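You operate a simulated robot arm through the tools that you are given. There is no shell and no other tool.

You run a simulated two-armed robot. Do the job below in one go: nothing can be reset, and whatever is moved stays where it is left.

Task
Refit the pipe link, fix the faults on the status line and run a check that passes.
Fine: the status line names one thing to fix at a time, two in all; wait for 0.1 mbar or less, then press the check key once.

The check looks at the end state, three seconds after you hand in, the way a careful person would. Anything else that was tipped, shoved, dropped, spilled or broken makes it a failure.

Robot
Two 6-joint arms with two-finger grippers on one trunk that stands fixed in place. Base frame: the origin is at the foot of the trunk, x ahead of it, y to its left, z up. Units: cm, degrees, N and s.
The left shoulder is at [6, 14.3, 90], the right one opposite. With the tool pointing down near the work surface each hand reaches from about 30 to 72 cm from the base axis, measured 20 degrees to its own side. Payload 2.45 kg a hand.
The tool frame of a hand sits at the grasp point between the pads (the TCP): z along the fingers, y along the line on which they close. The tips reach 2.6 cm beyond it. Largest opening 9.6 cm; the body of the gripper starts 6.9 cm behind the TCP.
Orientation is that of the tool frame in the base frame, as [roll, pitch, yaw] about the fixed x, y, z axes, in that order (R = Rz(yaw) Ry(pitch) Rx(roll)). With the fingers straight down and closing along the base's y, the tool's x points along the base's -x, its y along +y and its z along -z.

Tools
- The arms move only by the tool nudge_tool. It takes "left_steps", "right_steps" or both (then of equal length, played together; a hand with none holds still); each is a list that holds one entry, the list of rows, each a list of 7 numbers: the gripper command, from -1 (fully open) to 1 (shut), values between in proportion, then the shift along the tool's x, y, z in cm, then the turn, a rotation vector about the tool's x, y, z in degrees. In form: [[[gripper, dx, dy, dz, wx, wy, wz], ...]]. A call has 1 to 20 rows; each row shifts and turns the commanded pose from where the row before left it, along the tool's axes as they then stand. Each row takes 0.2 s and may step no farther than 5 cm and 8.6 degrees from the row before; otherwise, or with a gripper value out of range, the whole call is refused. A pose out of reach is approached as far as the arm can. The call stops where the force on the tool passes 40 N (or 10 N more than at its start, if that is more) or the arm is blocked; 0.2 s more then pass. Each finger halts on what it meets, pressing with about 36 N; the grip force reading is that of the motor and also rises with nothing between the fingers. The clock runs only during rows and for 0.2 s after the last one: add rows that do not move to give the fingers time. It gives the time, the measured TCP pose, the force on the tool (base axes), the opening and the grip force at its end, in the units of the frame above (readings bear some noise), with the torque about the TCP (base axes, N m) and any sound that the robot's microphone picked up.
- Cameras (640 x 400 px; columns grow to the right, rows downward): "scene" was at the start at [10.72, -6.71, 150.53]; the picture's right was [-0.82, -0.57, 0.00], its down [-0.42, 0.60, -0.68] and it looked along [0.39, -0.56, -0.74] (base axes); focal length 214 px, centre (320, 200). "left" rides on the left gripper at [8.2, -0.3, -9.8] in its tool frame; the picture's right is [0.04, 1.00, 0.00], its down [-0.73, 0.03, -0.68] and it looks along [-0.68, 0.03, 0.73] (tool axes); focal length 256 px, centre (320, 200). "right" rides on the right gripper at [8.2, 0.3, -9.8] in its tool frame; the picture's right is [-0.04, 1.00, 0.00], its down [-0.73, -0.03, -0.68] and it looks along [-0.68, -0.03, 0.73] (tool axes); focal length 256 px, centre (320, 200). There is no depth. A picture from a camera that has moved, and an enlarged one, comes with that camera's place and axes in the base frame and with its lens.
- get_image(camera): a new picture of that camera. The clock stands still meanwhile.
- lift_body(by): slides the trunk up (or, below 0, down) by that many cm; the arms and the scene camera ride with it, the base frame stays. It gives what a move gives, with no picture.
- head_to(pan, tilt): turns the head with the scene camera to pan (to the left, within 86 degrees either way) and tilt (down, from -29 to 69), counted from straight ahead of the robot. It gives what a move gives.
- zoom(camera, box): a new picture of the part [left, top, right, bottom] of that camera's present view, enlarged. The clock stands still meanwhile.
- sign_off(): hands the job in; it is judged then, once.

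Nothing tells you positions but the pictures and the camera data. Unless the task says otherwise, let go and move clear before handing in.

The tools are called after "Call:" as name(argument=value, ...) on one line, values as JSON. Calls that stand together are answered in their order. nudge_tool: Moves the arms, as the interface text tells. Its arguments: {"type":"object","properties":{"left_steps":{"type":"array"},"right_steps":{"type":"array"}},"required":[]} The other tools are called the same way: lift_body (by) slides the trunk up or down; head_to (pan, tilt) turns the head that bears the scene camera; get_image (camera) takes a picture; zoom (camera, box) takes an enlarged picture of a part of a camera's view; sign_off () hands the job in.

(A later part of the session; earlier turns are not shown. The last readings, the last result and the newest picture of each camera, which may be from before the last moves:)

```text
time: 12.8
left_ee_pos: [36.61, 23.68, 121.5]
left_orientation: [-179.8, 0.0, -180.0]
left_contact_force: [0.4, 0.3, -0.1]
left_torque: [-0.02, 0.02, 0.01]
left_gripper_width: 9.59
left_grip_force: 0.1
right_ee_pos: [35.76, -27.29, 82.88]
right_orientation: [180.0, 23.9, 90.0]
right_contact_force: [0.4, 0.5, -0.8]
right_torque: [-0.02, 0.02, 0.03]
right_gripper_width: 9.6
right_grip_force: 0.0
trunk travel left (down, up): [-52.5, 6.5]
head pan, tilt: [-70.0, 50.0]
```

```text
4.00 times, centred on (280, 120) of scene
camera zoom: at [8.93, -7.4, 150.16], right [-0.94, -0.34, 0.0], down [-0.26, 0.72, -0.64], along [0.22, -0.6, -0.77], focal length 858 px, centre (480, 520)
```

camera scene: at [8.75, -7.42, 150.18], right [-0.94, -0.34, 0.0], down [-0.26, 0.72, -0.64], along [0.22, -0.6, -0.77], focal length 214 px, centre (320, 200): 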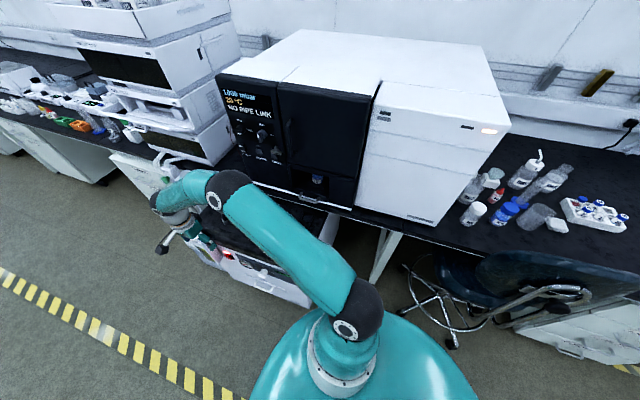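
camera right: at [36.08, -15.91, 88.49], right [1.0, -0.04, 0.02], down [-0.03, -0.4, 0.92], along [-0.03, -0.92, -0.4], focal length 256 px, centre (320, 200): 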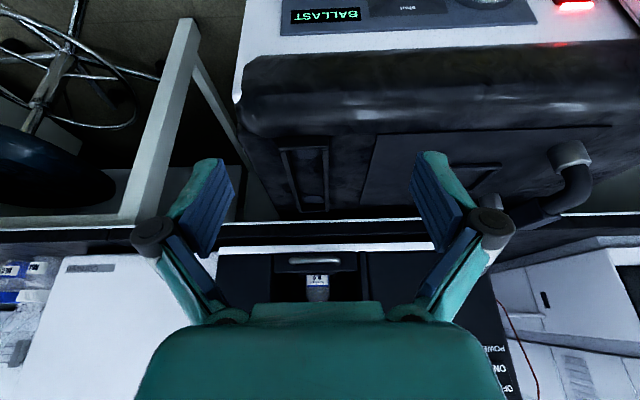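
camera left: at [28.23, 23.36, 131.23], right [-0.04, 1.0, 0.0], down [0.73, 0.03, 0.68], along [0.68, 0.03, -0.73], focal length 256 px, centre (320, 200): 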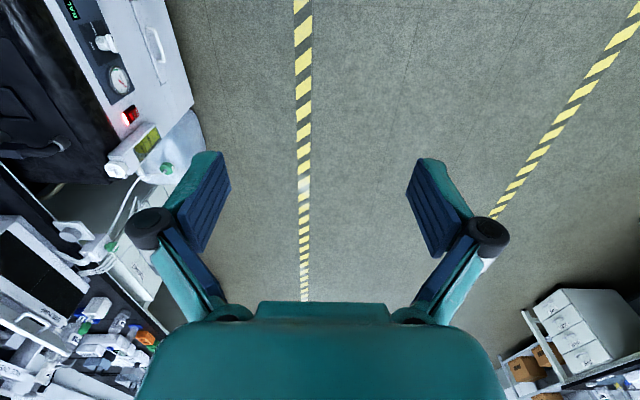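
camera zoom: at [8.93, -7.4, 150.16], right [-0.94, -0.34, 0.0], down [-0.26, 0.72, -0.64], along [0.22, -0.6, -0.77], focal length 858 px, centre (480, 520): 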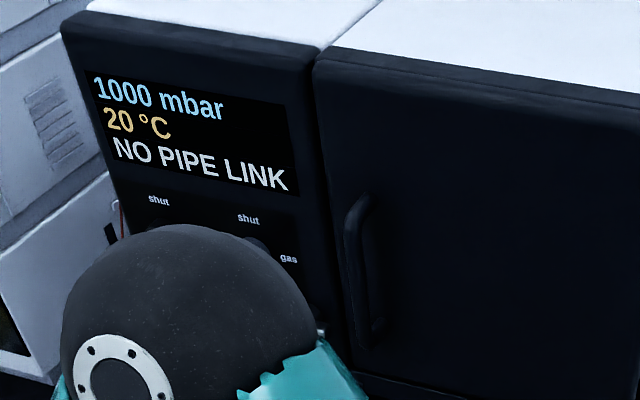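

The tray looks like a set of rest pads. I'll pan the head to check for any other ports nearby before I touch the U.

Call:
head_to(pan=-86, tilt=40)

Call:
get_image(camera="scene")

Call:
head_to(pan=-40, tilt=35)

Call:
get_image(camera="scene")

Call:
head_to(pan=20, tilt=40)

Call:
get_image(camera="scene")

Call:
head_to(pan=-55, tilt=60)

Call:
get_image(camera="scene")

```text
time: 13.6
left_ee_pos: [36.48, 23.56, 121.55]
left_orientation: [-179.9, 0.0, 180.0]
left_contact_force: [0.4, 0.8, 0.0]
left_torque: [-0.01, 0.01, 0.02]
left_gripper_width: 9.6
left_grip_force: 0.0
right_ee_pos: [35.64, -27.4, 82.95]
right_orientation: [-179.9, 24.0, 90.0]
right_contact_force: [-0.4, -0.5, 0.4]
right_torque: [0.0, 0.05, -0.01]
right_gripper_width: 9.58
right_grip_force: 0.1
trunk travel left (down, up): [-52.5, 6.5]
head pan, tilt: [-85.9, 40.0]
```

```text
taken
camera scene: at [6.83, -8.66, 151.58], right [-1.0, -0.07, 0.0], down [-0.05, 0.64, -0.77], along [0.05, -0.76, -0.64], focal length 214 px, centre (320, 200)
```

scene: 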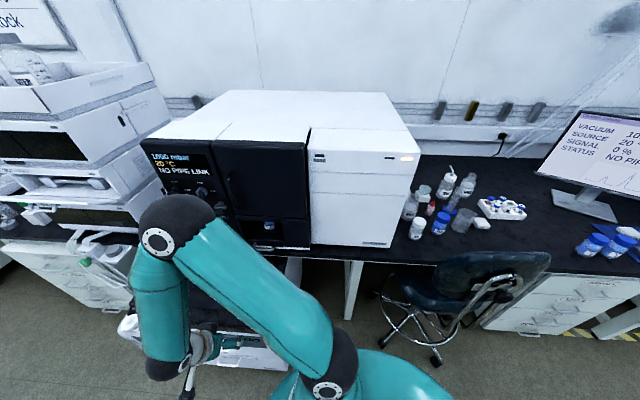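

```text
time: 14.7
left_ee_pos: [36.54, 23.64, 121.5]
left_orientation: [-180.0, 0.0, 180.0]
left_contact_force: [-0.5, -0.2, -0.4]
left_torque: [-0.01, 0.0, 0.03]
left_gripper_width: 9.57
left_grip_force: 0.0
right_ee_pos: [35.79, -27.39, 82.85]
right_orientation: [179.9, 24.1, 89.9]
right_contact_force: [0.0, -0.6, -1.1]
right_torque: [0.0, -0.02, 0.0]
right_gripper_width: 9.62
right_grip_force: 0.1
trunk travel left (down, up): [-52.5, 6.5]
head pan, tilt: [-40.0, 35.0]
```

```text
taken
camera scene: at [12.95, -5.85, 152.34], right [-0.64, -0.77, 0.0], down [-0.44, 0.37, -0.82], along [0.63, -0.53, -0.57], focal length 214 px, centre (320, 200)
```

scene: 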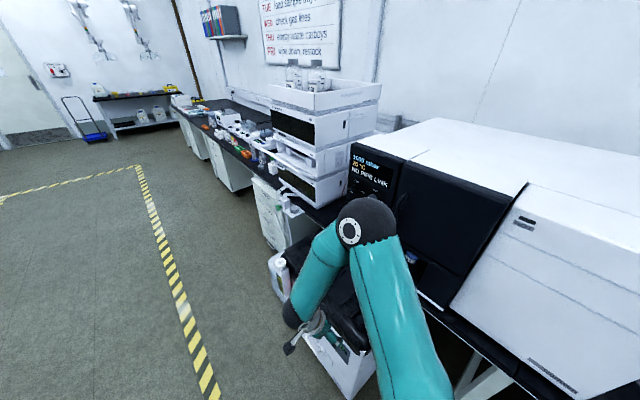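

```text
time: 16.0
left_ee_pos: [36.46, 23.62, 121.46]
left_orientation: [-179.9, 0.0, 179.9]
left_contact_force: [-0.3, -0.5, -0.1]
left_torque: [-0.01, -0.01, 0.02]
left_gripper_width: 9.62
left_grip_force: 0.0
right_ee_pos: [35.67, -27.38, 82.95]
right_orientation: [180.0, 24.0, 89.9]
right_contact_force: [-0.3, 0.9, 0.3]
right_torque: [-0.01, 0.01, -0.02]
right_gripper_width: 9.59
right_grip_force: 0.0
trunk travel left (down, up): [-52.5, 6.5]
head pan, tilt: [20.0, 40.0]
```

```text
taken
camera scene: at [14.2, 2.72, 151.58], right [0.34, -0.94, 0.0], down [-0.6, -0.22, -0.77], along [0.72, 0.26, -0.64], focal length 214 px, centre (320, 200)
```

scene: 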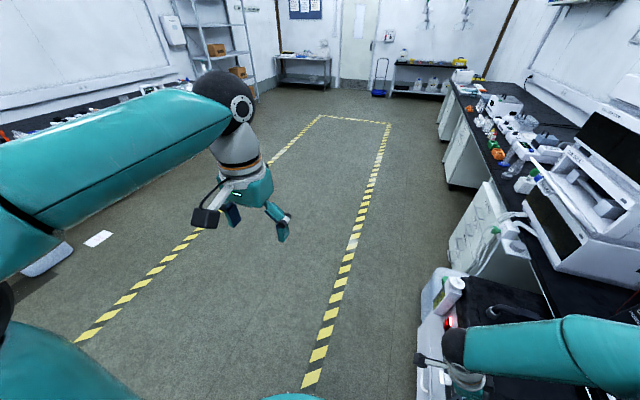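

```text
time: 17.5
left_ee_pos: [36.47, 23.59, 121.34]
left_orientation: [-179.9, 0.1, -180.0]
left_contact_force: [0.4, -0.6, -0.4]
left_torque: [0.01, 0.02, 0.03]
left_gripper_width: 9.61
left_grip_force: 0.0
right_ee_pos: [35.61, -27.37, 82.78]
right_orientation: [-179.9, 24.0, 90.1]
right_contact_force: [-0.1, -0.7, -0.5]
right_torque: [0.01, 0.02, 0.03]
right_gripper_width: 9.61
right_grip_force: 0.0
trunk travel left (down, up): [-52.5, 6.5]
head pan, tilt: [-55.0, 60.0]
```

```text
taken
camera scene: at [10.04, -5.64, 148.91], right [-0.82, -0.57, 0.0], down [-0.5, 0.71, -0.5], along [0.29, -0.41, -0.87], focal length 214 px, centre (320, 200)
```

scene: 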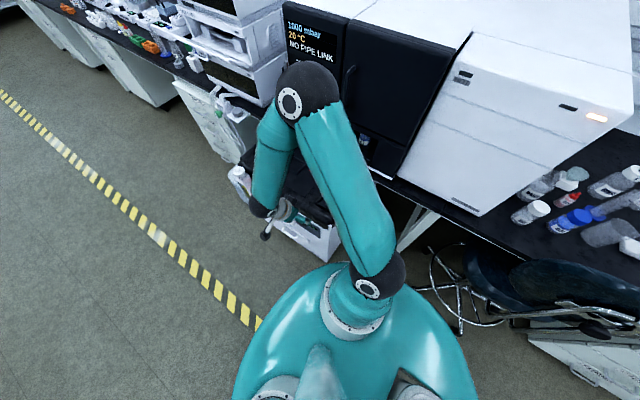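

There is a monitor at the far right that mirrors the status. I'll read it, and look at the wall sign too.

Call:
head_to(pan=-86, tilt=30)

Call:
zoom(camera="scene", box=[480, 100, 640, 260])

Call:
get_image(camera="scene")

Call:
head_to(pan=-40, tilt=25)

Call:
zoom(camera="scene", box=[240, 0, 400, 100])

Call:
get_image(camera="scene")

```text
time: 18.4
left_ee_pos: [36.51, 23.7, 121.56]
left_orientation: [-179.9, 0.0, 180.0]
left_contact_force: [0.2, 0.5, -0.5]
left_torque: [-0.02, 0.0, 0.04]
left_gripper_width: 9.58
left_grip_force: 0.0
right_ee_pos: [35.82, -27.45, 82.8]
right_orientation: [179.9, 24.0, 90.1]
right_contact_force: [-0.5, 0.4, -0.4]
right_torque: [0.03, 0.02, -0.02]
right_gripper_width: 9.6
right_grip_force: 0.0
trunk travel left (down, up): [-52.5, 6.5]
head pan, tilt: [-85.9, 30.0]
```

```text
2.50 times, centred on (560, 180) of scene
camera zoom: at [6.86, -9.21, 153.11], right [-1.0, -0.07, 0.0], down [-0.04, 0.5, -0.87], along [0.06, -0.86, -0.5], focal length 536 px, centre (-280, 250)
```

zoom: 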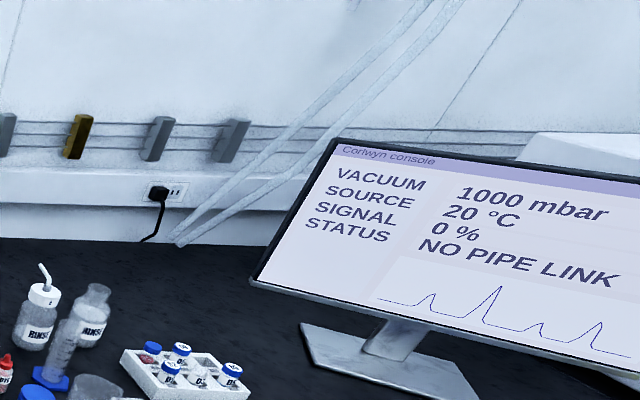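

```text
taken
camera scene: at [6.86, -9.21, 153.11], right [-1.0, -0.07, 0.0], down [-0.04, 0.5, -0.87], along [0.06, -0.86, -0.5], focal length 214 px, centre (320, 200)
```

scene: 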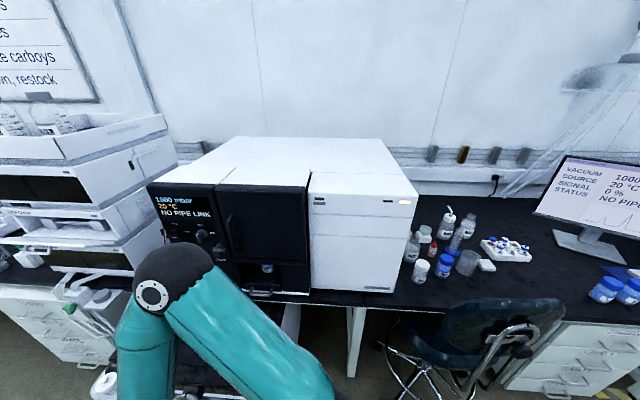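

```text
time: 19.6
left_ee_pos: [36.33, 23.69, 121.47]
left_orientation: [-179.8, 0.0, 179.9]
left_contact_force: [0.3, -0.1, -0.4]
left_torque: [0.02, 0.0, -0.01]
left_gripper_width: 9.6
left_grip_force: 0.0
right_ee_pos: [35.69, -27.37, 82.81]
right_orientation: [-180.0, 24.0, 90.1]
right_contact_force: [-0.5, 0.1, -0.3]
right_torque: [0.04, 0.01, 0.0]
right_gripper_width: 9.59
right_grip_force: 0.0
trunk travel left (down, up): [-52.5, 6.5]
head pan, tilt: [-40.0, 25.0]
```

```text
4.00 times, centred on (320, 50) of scene
camera zoom: at [13.26, -6.11, 153.92], right [-0.64, -0.77, 0.0], down [-0.32, 0.27, -0.91], along [0.69, -0.58, -0.42], focal length 858 px, centre (320, 800)
```

zoom: 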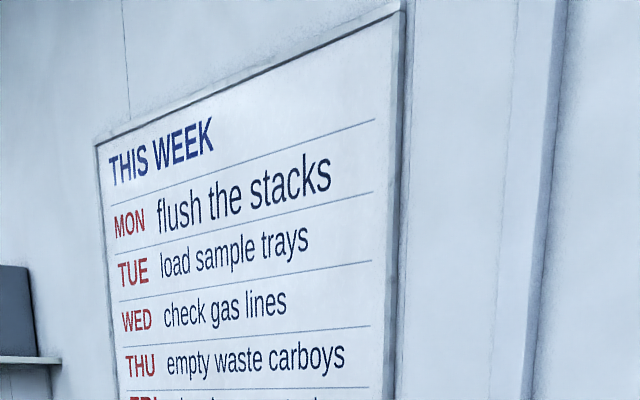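

```text
taken
camera scene: at [13.26, -6.11, 153.92], right [-0.64, -0.77, 0.0], down [-0.32, 0.27, -0.91], along [0.69, -0.58, -0.42], focal length 214 px, centre (320, 200)
```

scene: 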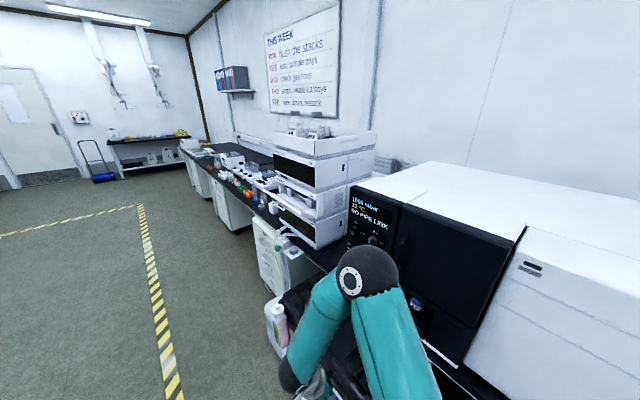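

This is a GC-MS with a roughing pump. My best reading: the link was left standing on the pump plate at about [65, -52], and the framed nest with two discs at about [34, -51] is its empty seat. I'll bring the right hand above the U, tilted 30°, for a closer look and to test reach.

Call:
nudge_tool(right_steps=[[[-1, 0, 0, 0, 0, -6, 0], [-1, -2.0, 0, -3.5, 0, 0, 0], [-1, -2.0, 0, -3.5, 0, 0, 0], [-1, -2.0, 0, -3.5, 0, 0, 0], [-1, -1.58, 3.6, 0.91, 0, 0, 0], [-1, -1.58, 3.6, 0.91, 0, 0, 0], [-1, -1.58, 3.6, 0.91, 0, 0, 0], [-1, -1.58, 3.6, 0.91, 0, 0, 0], [-1, -1.58, 3.6, 0.91, 0, 0, 0], [-1, -1.58, 3.6, 0.91, 0, 0, 0], [-1, -1.58, 3.6, 0.91, 0, 0, 0], [-1, -1.58, 3.6, 0.91, 0, 0, 0], [-1, 0, 0, 0, 0, 0, 0]]])

Call:
head_to(pan=-55, tilt=50)

Call:
get_image(camera="right")

Call:
zoom(camera="right", box=[230, 60, 430, 185])

Call:
get_image(camera="scene")

```text
time: 22.4
left_ee_pos: [36.45, 23.66, 121.49]
left_orientation: [-179.9, 0.1, -180.0]
left_contact_force: [0.3, 1.0, 1.1]
left_torque: [0.0, -0.07, -0.01]
left_gripper_width: 9.6
left_grip_force: 0.1
right_ee_pos: [64.41, -41.98, 94.83]
right_orientation: [-179.8, 30.0, 90.1]
right_contact_force: [-0.6, -0.5, -0.5]
right_torque: [0.02, 0.0, 0.01]
right_gripper_width: 9.6
right_grip_force: 0.1
trunk travel left (down, up): [-52.5, 6.5]
head pan, tilt: [-40.0, 25.0]
```

```text
time: 23.2
left_ee_pos: [36.49, 23.52, 121.51]
left_orientation: [-179.8, 0.1, -180.0]
left_contact_force: [-0.5, 0.3, -1.1]
left_torque: [0.04, 0.01, -0.05]
left_gripper_width: 9.61
left_grip_force: 0.0
right_ee_pos: [64.48, -42.04, 94.9]
right_orientation: [-179.9, 29.9, 90.1]
right_contact_force: [0.5, -0.5, -0.6]
right_torque: [0.02, -0.01, 0.0]
right_gripper_width: 9.6
right_grip_force: 0.0
trunk travel left (down, up): [-52.5, 6.5]
head pan, tilt: [-55.0, 50.0]
```

```text
taken
camera right: at [64.82, -29.97, 99.29], right [1.0, -0.03, 0.02], down [-0.03, -0.3, 0.95], along [-0.03, -0.95, -0.3], focal length 256 px, centre (320, 200)
```

right: 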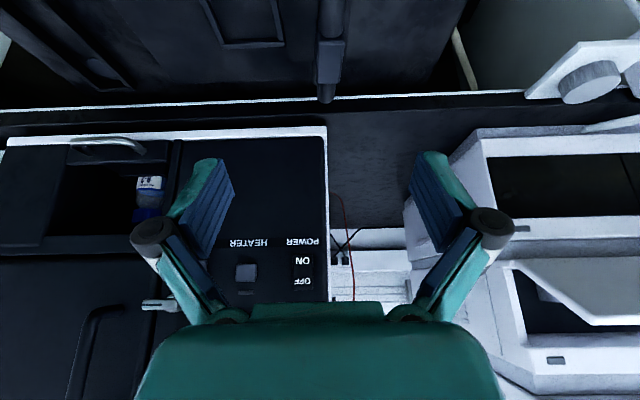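

```text
3.20 times, centred on (330, 122) of right
camera zoom: at [64.82, -29.97, 99.29], right [1.0, -0.03, 0.02], down [-0.03, -0.3, 0.95], along [-0.03, -0.95, -0.3], focal length 819 px, centre (288, 448)
```

zoom: 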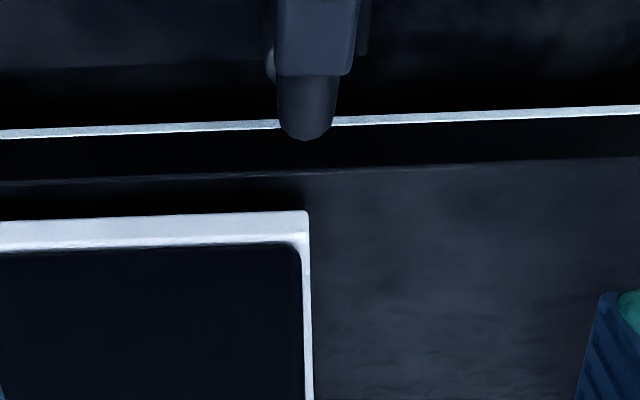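

```text
taken
camera scene: at [10.65, -6.5, 150.17], right [-0.82, -0.57, 0.0], down [-0.44, 0.63, -0.64], along [0.37, -0.53, -0.77], focal length 214 px, centre (320, 200)
```

scene: 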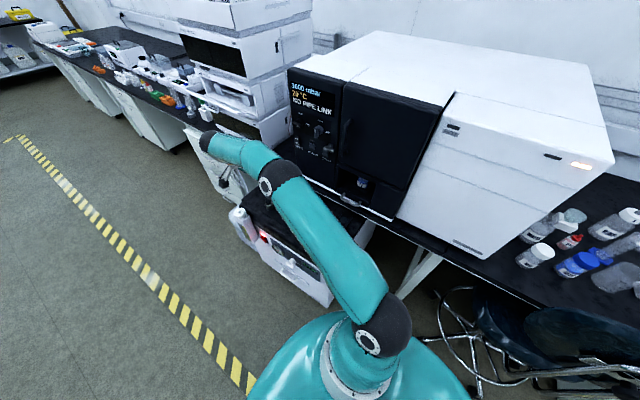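

The hand reaches above the U without trouble. The U's block is near [65.3, -51.5, 77.5]; I'll come down to a pre-grasp position 8 cm short and check alignment.

Call:
nudge_tool(right_steps=[[[-1, 0.16, 0.28, 3.95, 0, 0, 0], [-1, 0.16, 0.28, 3.95, 0, 0, 0], [-1, 0.16, 0.28, 3.95, 0, 0, 0], [-1, 0, 0, 0, 0, 0, 0]]])

Call:
get_image(camera="right")

Call:
zoom(camera="right", box=[220, 60, 420, 185])

Call:
zoom(camera="scene", box=[220, 170, 340, 245])

```text
time: 24.2
left_ee_pos: [36.37, 23.67, 121.41]
left_orientation: [-179.9, 0.1, -180.0]
left_contact_force: [0.1, 0.0, -0.4]
left_torque: [-0.05, -0.02, 0.0]
left_gripper_width: 9.6
left_grip_force: 0.0
right_ee_pos: [65.08, -47.37, 84.48]
right_orientation: [180.0, 30.0, 90.0]
right_contact_force: [0.6, 0.7, 0.5]
right_torque: [-0.04, -0.02, 0.0]
right_gripper_width: 9.6
right_grip_force: 0.0
trunk travel left (down, up): [-52.5, 6.5]
head pan, tilt: [-55.0, 50.0]
```

```text
taken
camera right: at [65.46, -35.33, 88.86], right [1.0, -0.03, 0.02], down [-0.03, -0.3, 0.95], along [-0.03, -0.95, -0.3], focal length 256 px, centre (320, 200)
```

right: 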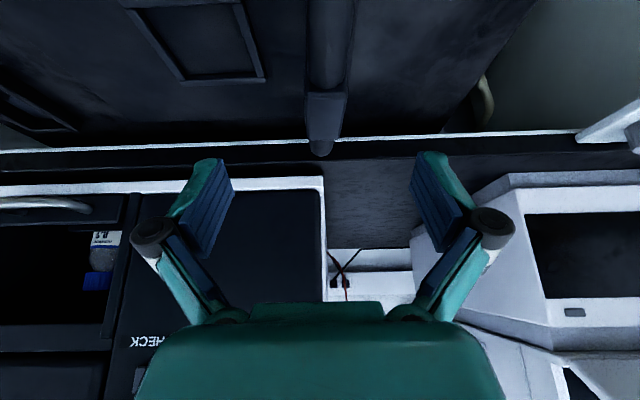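

```text
3.20 times, centred on (320, 122) of right
camera zoom: at [65.46, -35.33, 88.86], right [1.0, -0.03, 0.02], down [-0.03, -0.3, 0.95], along [-0.03, -0.95, -0.3], focal length 819 px, centre (320, 448)
```

zoom: 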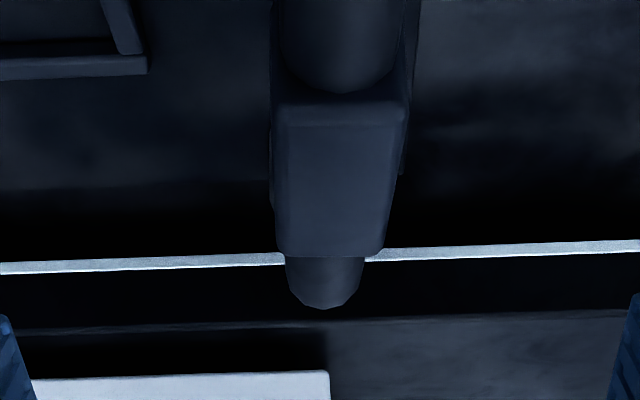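

```text
5.33 times, centred on (280, 208) of scene
camera zoom: at [10.59, -6.45, 150.18], right [-0.82, -0.57, 0.0], down [-0.44, 0.63, -0.64], along [0.37, -0.53, -0.77], focal length 1144 px, centre (533, 160)
```

zoom: 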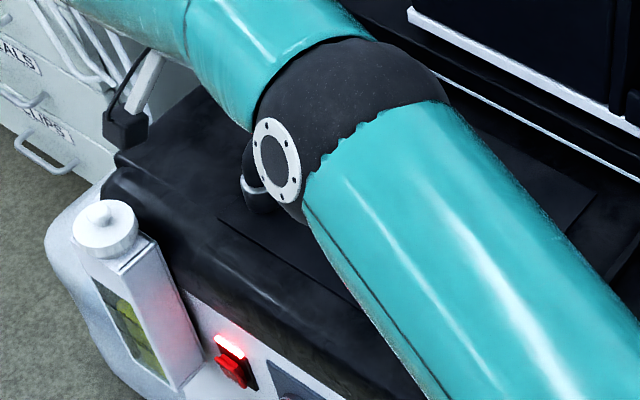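

The block's flat top is near z 77, about 2.8 wide and 5.5 long, centred around [65.4, -52]. I'll advance halfway and look again.

Call:
nudge_tool(right_steps=[[[-1, 0.1, 0.15, 2.5, 0, 0, 0], [-1, 0.1, 0.15, 2.5, 0, 0, 0], [-1, 0, 0, 0, 0, 0, 0]]])

Call:
get_image(camera="right")

Call:
zoom(camera="right", box=[220, 90, 420, 215])

```text
time: 25.0
left_ee_pos: [36.41, 23.62, 121.4]
left_orientation: [-180.0, 0.0, 180.0]
left_contact_force: [1.0, -0.3, 0.3]
left_torque: [0.03, 0.0, 0.02]
left_gripper_width: 9.62
left_grip_force: 0.1
right_ee_pos: [65.37, -49.51, 80.03]
right_orientation: [179.9, 30.0, 89.9]
right_contact_force: [0.4, 0.0, 0.1]
right_torque: [0.01, 0.0, 0.02]
right_gripper_width: 9.57
right_grip_force: 0.0
trunk travel left (down, up): [-52.5, 6.5]
head pan, tilt: [-55.0, 50.0]
```

```text
taken
camera right: at [65.72, -37.56, 84.37], right [1.0, -0.03, 0.02], down [-0.03, -0.3, 0.95], along [-0.02, -0.95, -0.3], focal length 256 px, centre (320, 200)
```

right: 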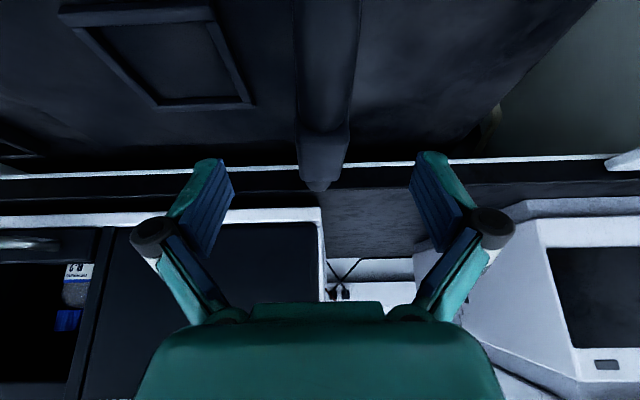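

```text
3.20 times, centred on (320, 152) of right
camera zoom: at [65.72, -37.56, 84.37], right [1.0, -0.03, 0.02], down [-0.03, -0.3, 0.95], along [-0.02, -0.95, -0.3], focal length 819 px, centre (320, 352)
```

zoom: 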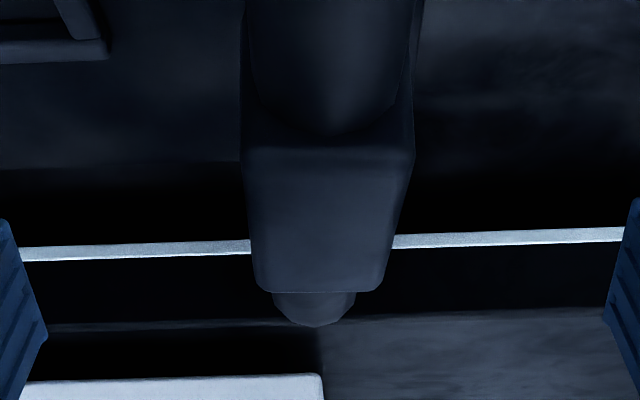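

The block spans y -48.2 to -53.4 with its top at z 78, about 2.5 wide, centred at x 65.5. I'll lower to z 76.5 and narrow the fingers to check centring.

Call:
nudge_tool(right_steps=[[[-1, 0.32, 0.07, 1.85, 0, 0, 0], [-1, 0.32, 0.06, 1.85, 0, 0, 0], [-0.4, 0, 0, 0, 0, 0, 0], [0.2, 0, 0, 0, 0, 0, 0], [0.2, 0, 0, 0, 0, 0, 0], [0.2, 0, 0, 0, 0, 0, 0]]])

Call:
get_image(camera="right")

Call:
zoom(camera="right", box=[220, 100, 420, 225])

```text
time: 26.4
left_ee_pos: [36.45, 23.62, 121.51]
left_orientation: [-179.9, 0.0, 180.0]
left_contact_force: [0.6, -0.1, 0.2]
left_torque: [0.03, -0.01, 0.0]
left_gripper_width: 9.61
left_grip_force: 0.1
right_ee_pos: [64.66, -50.29, 76.53]
right_orientation: [179.9, 29.9, 90.1]
right_contact_force: [0.3, 0.4, 0.2]
right_torque: [-0.01, 0.06, -0.05]
right_gripper_width: 3.92
right_grip_force: 0.2
right hand out of reach, approached as far as the arm can: row 1, 2
trunk travel left (down, up): [-52.5, 6.5]
head pan, tilt: [-55.0, 50.0]
```

```text
taken
camera right: at [65.03, -38.34, 80.95], right [1.0, -0.03, 0.02], down [-0.03, -0.3, 0.95], along [-0.03, -0.95, -0.3], focal length 256 px, centre (320, 200)
```

right: 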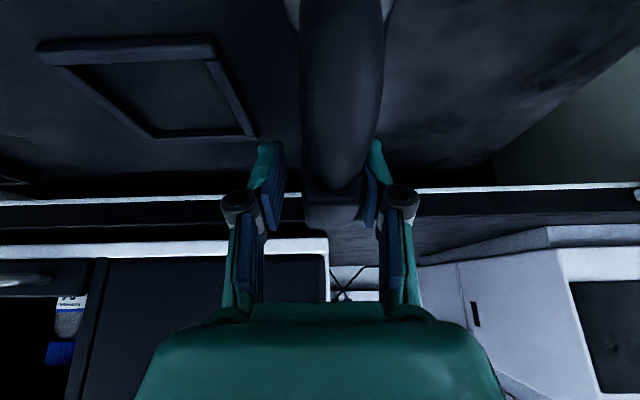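

```text
3.20 times, centred on (320, 162) of right
camera zoom: at [65.03, -38.34, 80.95], right [1.0, -0.03, 0.02], down [-0.03, -0.3, 0.95], along [-0.03, -0.95, -0.3], focal length 819 px, centre (320, 320)
```

zoom: 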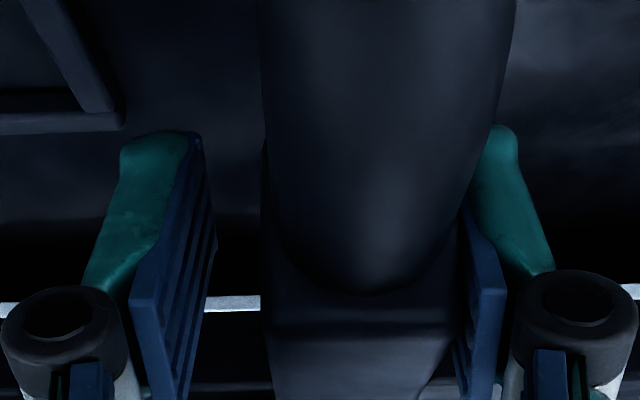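

The arm hit its reach limit at x 64.7, about 0.8 short of centre. I'll open up and tilt the hand a further 15° toward the machine, which brings the wrist closer to the robot.

Call:
nudge_tool(right_steps=[[[-0.6, 0, 0, -1, 0, 0, 0], [-0.6, 0, 0, -1, 0, 0, 0], [-0.6, 0, 0, 0, 0, -7.5, 0], [-0.6, 0, 0, 0, 0, -7.5, 0], [-0.6, 0, 0, 0, 0, 0, 0]]])

Call:
get_image(camera="right")

```text
time: 27.6
left_ee_pos: [36.51, 23.63, 121.55]
left_orientation: [-179.9, 0.0, -180.0]
left_contact_force: [-0.2, 0.3, -0.5]
left_torque: [0.01, 0.0, -0.01]
left_gripper_width: 9.6
left_grip_force: 0.2
right_ee_pos: [64.7, -49.48, 78.29]
right_orientation: [-180.0, 45.1, 90.0]
right_contact_force: [0.9, -0.6, -0.8]
right_torque: [0.0, -0.03, 0.01]
right_gripper_width: 7.65
right_grip_force: 0.0
trunk travel left (down, up): [-52.5, 6.5]
head pan, tilt: [-55.0, 50.0]
```

```text
taken
camera right: at [65.06, -36.68, 79.44], right [1.0, -0.03, 0.03], down [-0.03, -0.04, 1.0], along [-0.03, -1.0, -0.04], focal length 256 px, centre (320, 200)
```

right: 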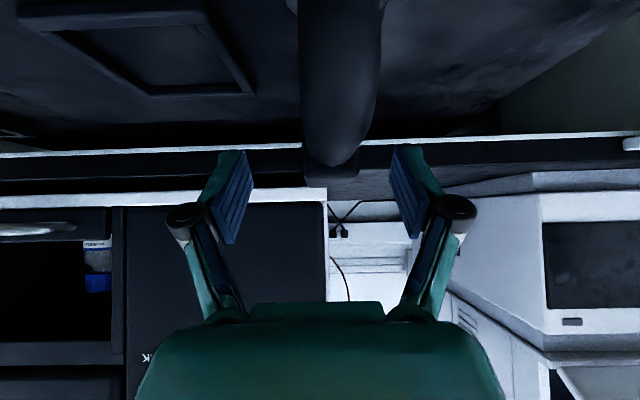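

Now at tilt 45° I retry the approach to the block centre.

Call:
nudge_tool(right_steps=[[[-0.6, 0, 0.75, 0, 0, 0, 0], [-0.6, 0.18, 0, 1.1, 0, 0, 0], [-0.6, 0.17, 0, 1.1, 0, 0, 0], [-0.6, 0, 0, 0, 0, 0, 0], [0.15, 0, 0, 0, 0, 0, 0], [0.15, 0, 0, 0, 0, 0, 0], [0.15, 0, 0, 0, 0, 0, 0]]])

Call:
get_image(camera="right")

Call:
zoom(camera="right", box=[220, 100, 420, 225])

```text
time: 29.2
left_ee_pos: [36.48, 23.6, 121.51]
left_orientation: [-179.9, 0.0, -180.0]
left_contact_force: [-0.1, -0.5, 0.3]
left_torque: [-0.03, 0.0, 0.0]
left_gripper_width: 9.58
left_grip_force: 0.0
right_ee_pos: [65.23, -50.67, 76.5]
right_orientation: [179.9, 45.0, 90.2]
right_contact_force: [-0.6, 0.1, 0.5]
right_torque: [-0.04, 0.02, -0.02]
right_gripper_width: 4.06
right_grip_force: 0.1
trunk travel left (down, up): [-52.5, 6.5]
head pan, tilt: [-55.0, 50.0]
```

```text
taken
camera right: at [65.64, -37.99, 77.65], right [1.0, -0.03, 0.03], down [-0.03, -0.04, 1.0], along [-0.02, -1.0, -0.04], focal length 256 px, centre (320, 200)
```

right: 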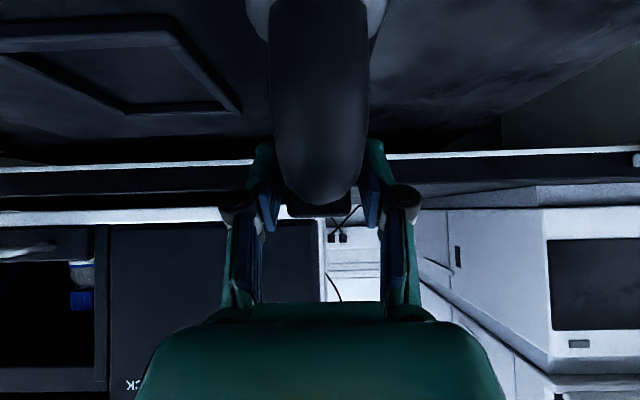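

```text
3.20 times, centred on (320, 162) of right
camera zoom: at [65.64, -37.99, 77.65], right [1.0, -0.03, 0.03], down [-0.03, -0.04, 1.0], along [-0.02, -1.0, -0.04], focal length 819 px, centre (320, 320)
```

zoom: 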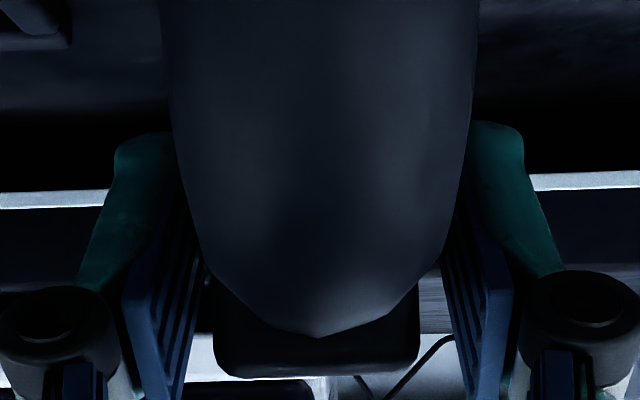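

The block is centred between the fingers. I close on it and then lift a little to see whether it comes free and whether the collars come with it.

Call:
nudge_tool(right_steps=[[[0.5, 0, 0, 0, 0, 0, 0], [0.8, 0, 0, 0, 0, 0, 0], [1, 0, 0, 0, 0, 0, 0], [1, 0, 0, 0, 0, 0, 0], [1, 0, 0, 0, 0, 0, 0]]])

```text
time: 30.4
left_ee_pos: [36.43, 23.59, 121.58]
left_orientation: [-179.9, 0.1, 179.9]
left_contact_force: [0.0, 0.1, -0.6]
left_torque: [0.0, 0.01, 0.01]
left_gripper_width: 9.58
left_grip_force: 0.0
right_ee_pos: [65.29, -50.81, 76.56]
right_orientation: [179.7, 45.0, 90.0]
right_contact_force: [0.2, -0.2, 0.7]
right_torque: [0.01, -0.09, -0.08]
right_gripper_width: 2.75
right_grip_force: 36.0
trunk travel left (down, up): [-52.5, 6.5]
head pan, tilt: [-55.0, 50.0]
```

The grip holds a 2.75 cm block. Now a gentle vertical lift of 1.5 cm.

Call:
nudge_tool(right_steps=[[[1, -0.354, 0, -0.354, 0, 0, 0], [1, -0.354, 0, -0.354, 0, 0, 0], [1, -0.354, 0, -0.354, 0, 0, 0], [1, 0, 0, 0, 0, 0, 0]]])

Call:
get_image(camera="right")

Call:
zoom(camera="scene", box=[200, 110, 360, 210])

```text
time: 31.4
left_ee_pos: [36.54, 23.57, 121.43]
left_orientation: [-179.8, 0.0, 179.9]
left_contact_force: [0.1, 0.1, -0.6]
left_torque: [-0.01, -0.01, 0.01]
left_gripper_width: 9.6
left_grip_force: 0.1
right_ee_pos: [65.61, -50.73, 77.8]
right_orientation: [-179.9, 45.0, 90.1]
right_contact_force: [0.1, 0.6, -2.1]
right_torque: [-0.01, 0.02, 0.01]
right_gripper_width: 2.74
right_grip_force: 36.0
trunk travel left (down, up): [-52.5, 6.5]
head pan, tilt: [-55.0, 50.0]
```

```text
taken
camera right: at [65.89, -38.03, 79.02], right [1.0, -0.03, 0.03], down [-0.03, -0.04, 1.0], along [-0.03, -1.0, -0.04], focal length 256 px, centre (320, 200)
```

right: 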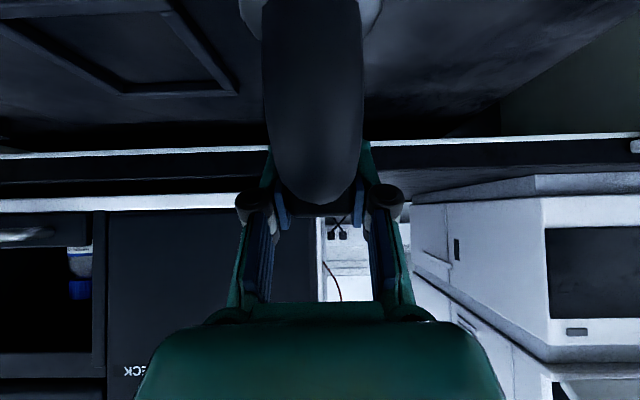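

```text
4.00 times, centred on (280, 160) of scene
camera zoom: at [10.69, -6.52, 150.16], right [-0.82, -0.57, 0.0], down [-0.44, 0.63, -0.64], along [0.37, -0.53, -0.77], focal length 858 px, centre (480, 360)
```

zoom: 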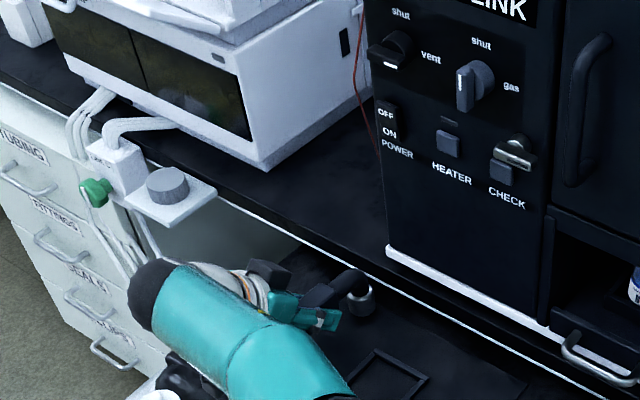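

The lift met almost no resistance. I'll zoom on the far foot to see whether the collar came up with it.

Call:
zoom(camera="scene", box=[250, 165, 310, 202])

Call:
zoom(camera="right", box=[200, 0, 420, 138])

Call:
zoom(camera="scene", box=[280, 60, 360, 110])

```text
10.67 times, centred on (280, 184) of scene
camera zoom: at [10.69, -6.52, 150.16], right [-0.82, -0.57, 0.0], down [-0.44, 0.63, -0.64], along [0.37, -0.53, -0.77], focal length 2288 px, centre (747, 376)
```

zoom: 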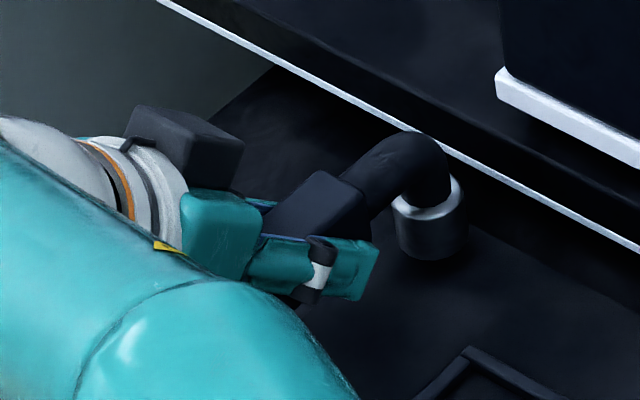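

```text
2.90 times, centred on (310, 69) of right
camera zoom: at [65.89, -38.03, 79.02], right [1.0, -0.03, 0.03], down [-0.03, -0.04, 1.0], along [-0.03, -1.0, -0.04], focal length 742 px, centre (349, 580)
```

zoom: 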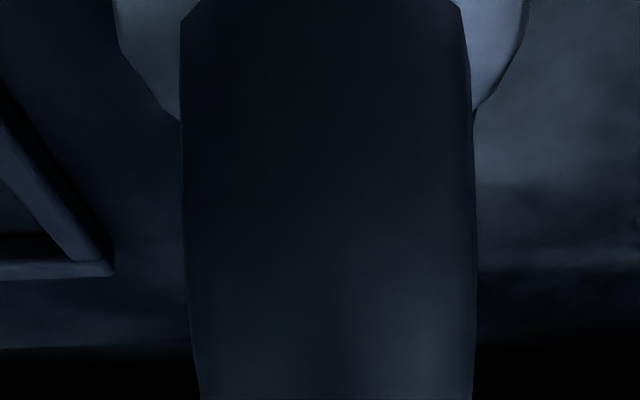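

```text
8.00 times, centred on (320, 85) of scene
camera zoom: at [10.69, -6.52, 150.16], right [-0.82, -0.57, 0.0], down [-0.44, 0.63, -0.64], along [0.37, -0.53, -0.77], focal length 1716 px, centre (320, 1120)
```

zoom: 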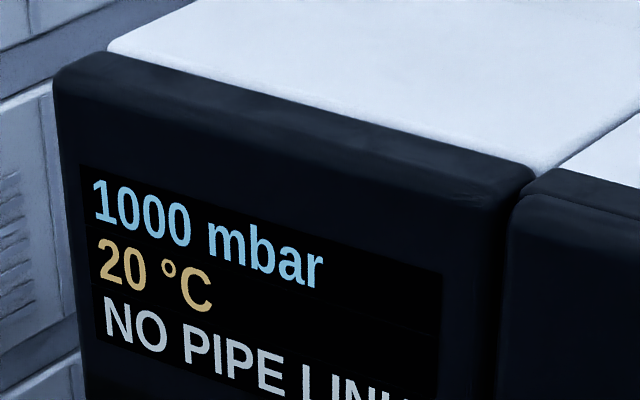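

The collar appears to lift with the pipe. I'll raise it 4 cm more to be sure.

Call:
nudge_tool(right_steps=[[[1, -0.707, 0, -0.707, 0, 0, 0], [1, -0.707, 0, -0.707, 0, 0, 0], [1, -0.707, 0, -0.707, 0, 0, 0], [1, -0.707, 0, -0.707, 0, 0, 0], [1, 0, 0, 0, 0, 0, 0]]])

Call:
zoom(camera="scene", box=[230, 150, 310, 200])

Call:
get_image(camera="right")

```text
time: 32.6
left_ee_pos: [36.45, 23.63, 121.46]
left_orientation: [-179.9, 0.0, 180.0]
left_contact_force: [0.3, 0.0, 0.7]
left_torque: [0.0, -0.02, -0.01]
left_gripper_width: 9.59
left_grip_force: 0.0
right_ee_pos: [65.58, -50.58, 81.85]
right_orientation: [-179.9, 45.0, 90.1]
right_contact_force: [1.0, 0.5, -3.5]
right_torque: [0.01, -0.02, -0.04]
right_gripper_width: 2.74
right_grip_force: 35.7
trunk travel left (down, up): [-52.5, 6.5]
head pan, tilt: [-55.0, 50.0]
```

```text
8.00 times, centred on (270, 175) of scene
camera zoom: at [10.7, -6.52, 150.16], right [-0.82, -0.57, 0.0], down [-0.44, 0.63, -0.64], along [0.37, -0.53, -0.77], focal length 1716 px, centre (720, 400)
```

zoom: 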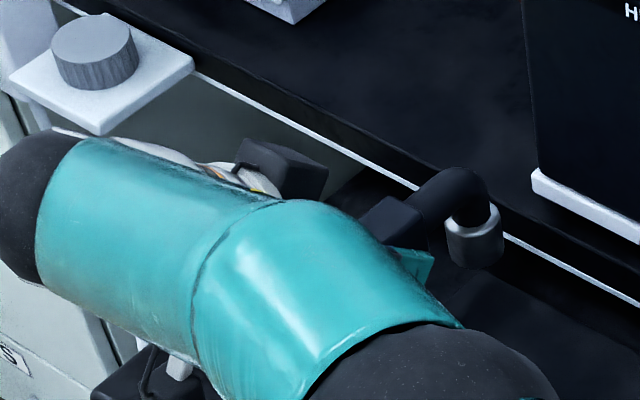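

```text
taken
camera right: at [65.88, -37.91, 83.06], right [1.0, -0.03, 0.03], down [-0.03, -0.04, 1.0], along [-0.03, -1.0, -0.04], focal length 256 px, centre (320, 200)
```

right: 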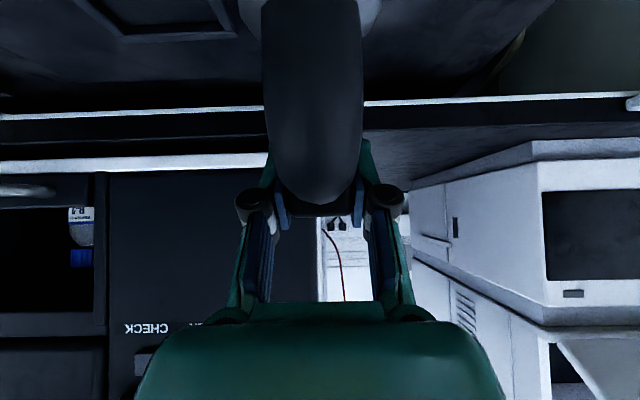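

The collars belong to the link, so it was just standing on the plate, and the framed nest at about [33.6, -50.75, 70] is its seat. I'll carry the link low toward x 42, keeping clear of the drawer handle (about y -60.7, z 80), then check alignment.

Call:
nudge_tool(right_steps=[[[1, 0.8, 0, 0.8, 0, 0, 0], [1, 0.8, 0, 0.8, 0, 0, 0], [1, 0, -3, 0, 0, 0, 0], [1, 0, -3.5, 0, 0, 0, 0], [1, 0, -3.5, 0, 0, 0, 0], [1, 0, -3.5, 0, 0, 0, 0], [1, 0, -3.5, 0, 0, 0, 0], [1, 0, -3, 0, 0, 0, 0], [1, 0, -2, 0, 0, 0, 0], [1, 0, 0, 0, 0, 0, 0]]])

Call:
get_image(camera="right")

Call:
get_image(camera="scene")

Call:
zoom(camera="scene", box=[220, 150, 380, 250])

Call:
get_image(camera="left")

```text
time: 34.8
left_ee_pos: [36.56, 23.66, 121.45]
left_orientation: [-179.9, 0.0, 179.9]
left_contact_force: [0.0, -0.5, 0.1]
left_torque: [-0.02, 0.02, 0.02]
left_gripper_width: 9.6
left_grip_force: 0.0
right_ee_pos: [43.57, -50.71, 79.58]
right_orientation: [180.0, 45.0, 90.0]
right_contact_force: [-0.9, 0.6, -2.5]
right_torque: [0.04, 0.0, -0.02]
right_gripper_width: 2.75
right_grip_force: 36.3
trunk travel left (down, up): [-52.5, 6.5]
head pan, tilt: [-55.0, 50.0]
```

```text
taken
camera right: at [43.89, -38.08, 80.8], right [1.0, -0.03, 0.03], down [-0.03, -0.04, 1.0], along [-0.03, -1.0, -0.04], focal length 256 px, centre (320, 200)
```

right: 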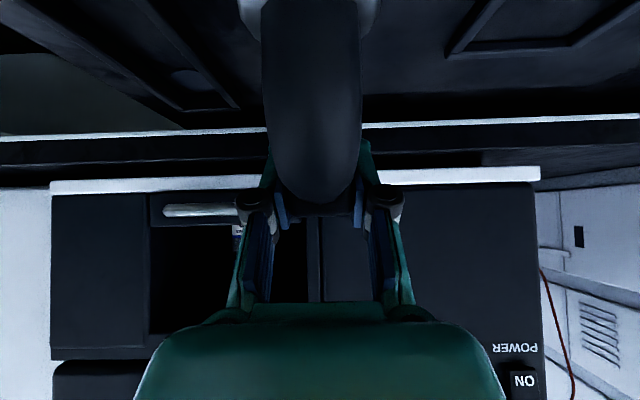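

```text
taken
camera scene: at [10.68, -6.51, 150.16], right [-0.82, -0.57, 0.0], down [-0.44, 0.63, -0.64], along [0.37, -0.53, -0.77], focal length 214 px, centre (320, 200)
```

scene: 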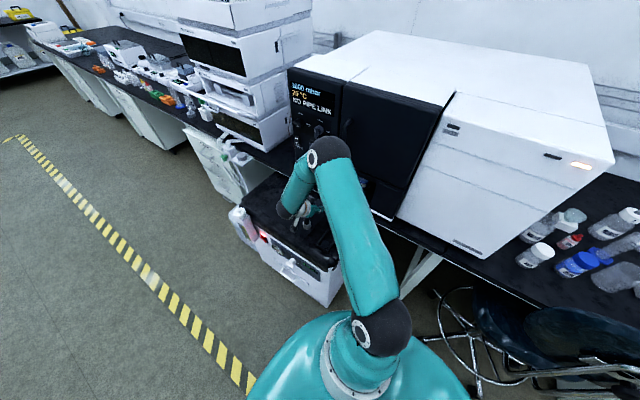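

```text
4.00 times, centred on (300, 200) of scene
camera zoom: at [10.68, -6.51, 150.16], right [-0.82, -0.57, 0.0], down [-0.44, 0.63, -0.64], along [0.37, -0.53, -0.77], focal length 858 px, centre (400, 200)
```

zoom: 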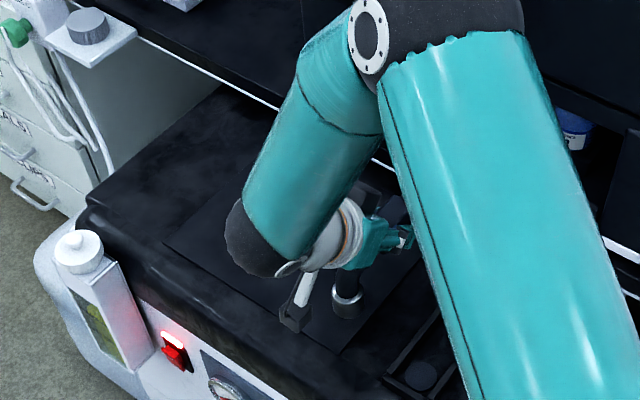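

```text
taken
camera left: at [28.3, 23.34, 131.21], right [-0.04, 1.0, 0.0], down [0.73, 0.03, 0.68], along [0.68, 0.03, -0.73], focal length 256 px, centre (320, 200)
```

left: 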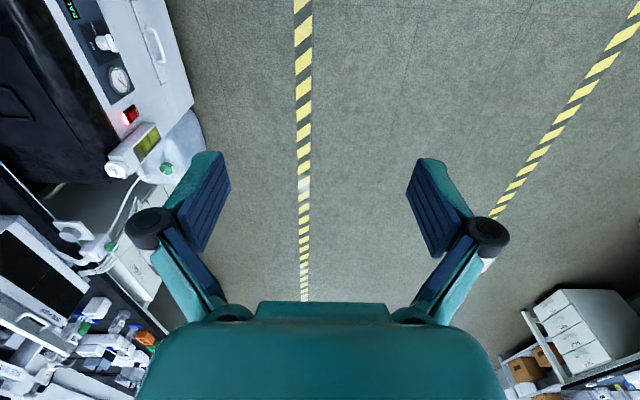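

The spot where the link stood is bare plate, which confirms the nest is its seat. I'll enlarge the nest in the right camera to refine its x.

Call:
zoom(camera="right", box=[60, 0, 260, 125])

Call:
zoom(camera="scene", box=[285, 205, 349, 245])

```text
3.20 times, centred on (160, 62) of right
camera zoom: at [43.89, -38.08, 80.8], right [1.0, -0.03, 0.03], down [-0.03, -0.04, 1.0], along [-0.03, -1.0, -0.04], focal length 819 px, centre (832, 640)
```

zoom: 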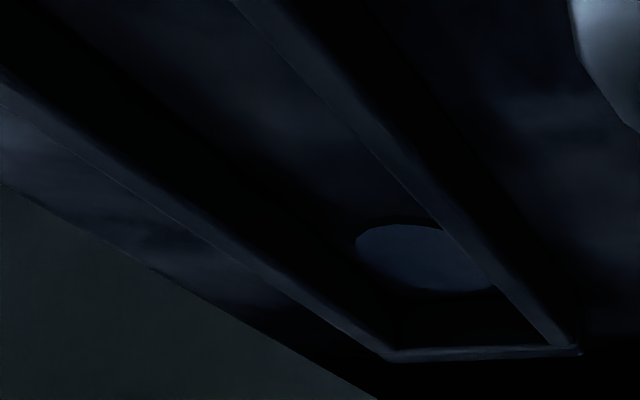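

```text
10.00 times, centred on (317, 225) of scene
camera zoom: at [10.68, -6.51, 150.16], right [-0.82, -0.57, 0.0], down [-0.44, 0.63, -0.64], along [0.37, -0.53, -0.77], focal length 2145 px, centre (350, -50)
```

zoom: 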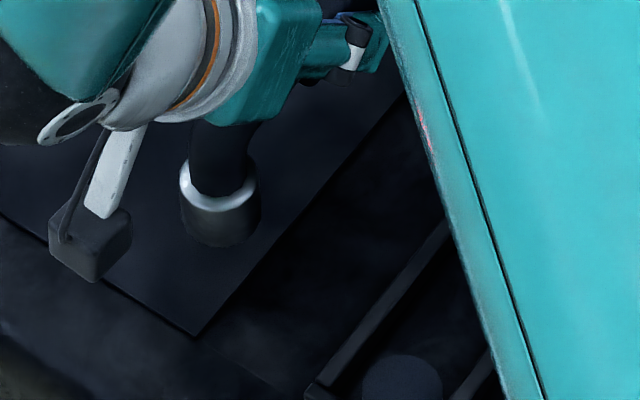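

The nest centre is about [33.6, -50.7, 70], its frame about 1 cm high. I'll carry the link over it, staying about 3 cm above its standing height, then check before lowering.

Call:
nudge_tool(right_steps=[[[1, 0.18, -2.5, -0.085, 0, 0, 0], [1, 0.18, -2.5, -0.085, 0, 0, 0], [1, 0.18, -2.5, -0.085, 0, 0, 0], [1, 0.18, -2.47, -0.085, 0, 0, 0], [1, 0, 0, 0, 0, 0, 0]]])

Call:
get_image(camera="right")

Call:
zoom(camera="right", box=[220, 0, 420, 125])

Call:
zoom(camera="scene", box=[270, 195, 366, 255])

```text
time: 36.0
left_ee_pos: [36.41, 23.52, 121.49]
left_orientation: [-179.9, 0.0, 180.0]
left_contact_force: [-0.3, -0.1, 0.1]
left_torque: [0.0, 0.0, -0.03]
left_gripper_width: 9.6
left_grip_force: 0.0
right_ee_pos: [33.47, -49.89, 79.5]
right_orientation: [-179.9, 45.1, 90.1]
right_contact_force: [-0.3, 0.0, -1.8]
right_torque: [0.01, 0.0, -0.02]
right_gripper_width: 2.78
right_grip_force: 36.4
trunk travel left (down, up): [-52.5, 6.5]
head pan, tilt: [-55.0, 50.0]
```

```text
taken
camera right: at [33.86, -37.16, 80.69], right [1.0, -0.03, 0.03], down [-0.03, -0.04, 1.0], along [-0.03, -1.0, -0.04], focal length 256 px, centre (320, 200)
```

right: 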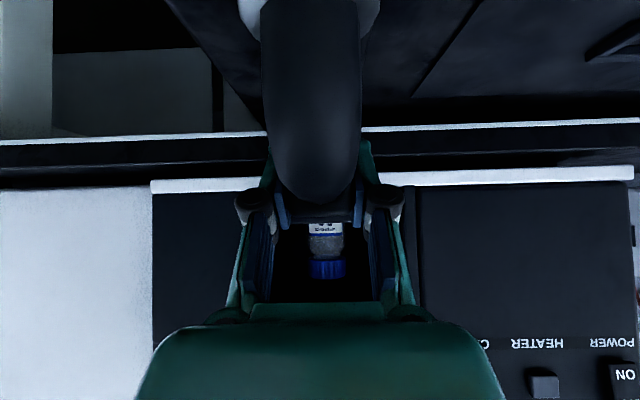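

```text
3.20 times, centred on (320, 62) of right
camera zoom: at [33.86, -37.16, 80.69], right [1.0, -0.03, 0.03], down [-0.03, -0.04, 1.0], along [-0.03, -1.0, -0.04], focal length 819 px, centre (320, 640)
```

zoom: 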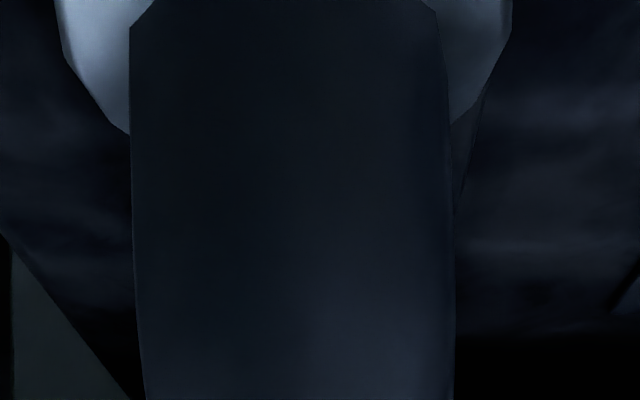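

```text
6.67 times, centred on (318, 225) of scene
camera zoom: at [10.67, -6.51, 150.16], right [-0.82, -0.57, 0.0], down [-0.44, 0.63, -0.64], along [0.37, -0.53, -0.77], focal length 1430 px, centre (333, 33)
```

zoom: 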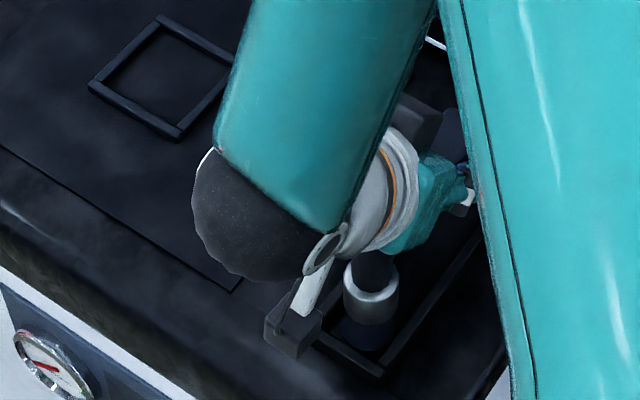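

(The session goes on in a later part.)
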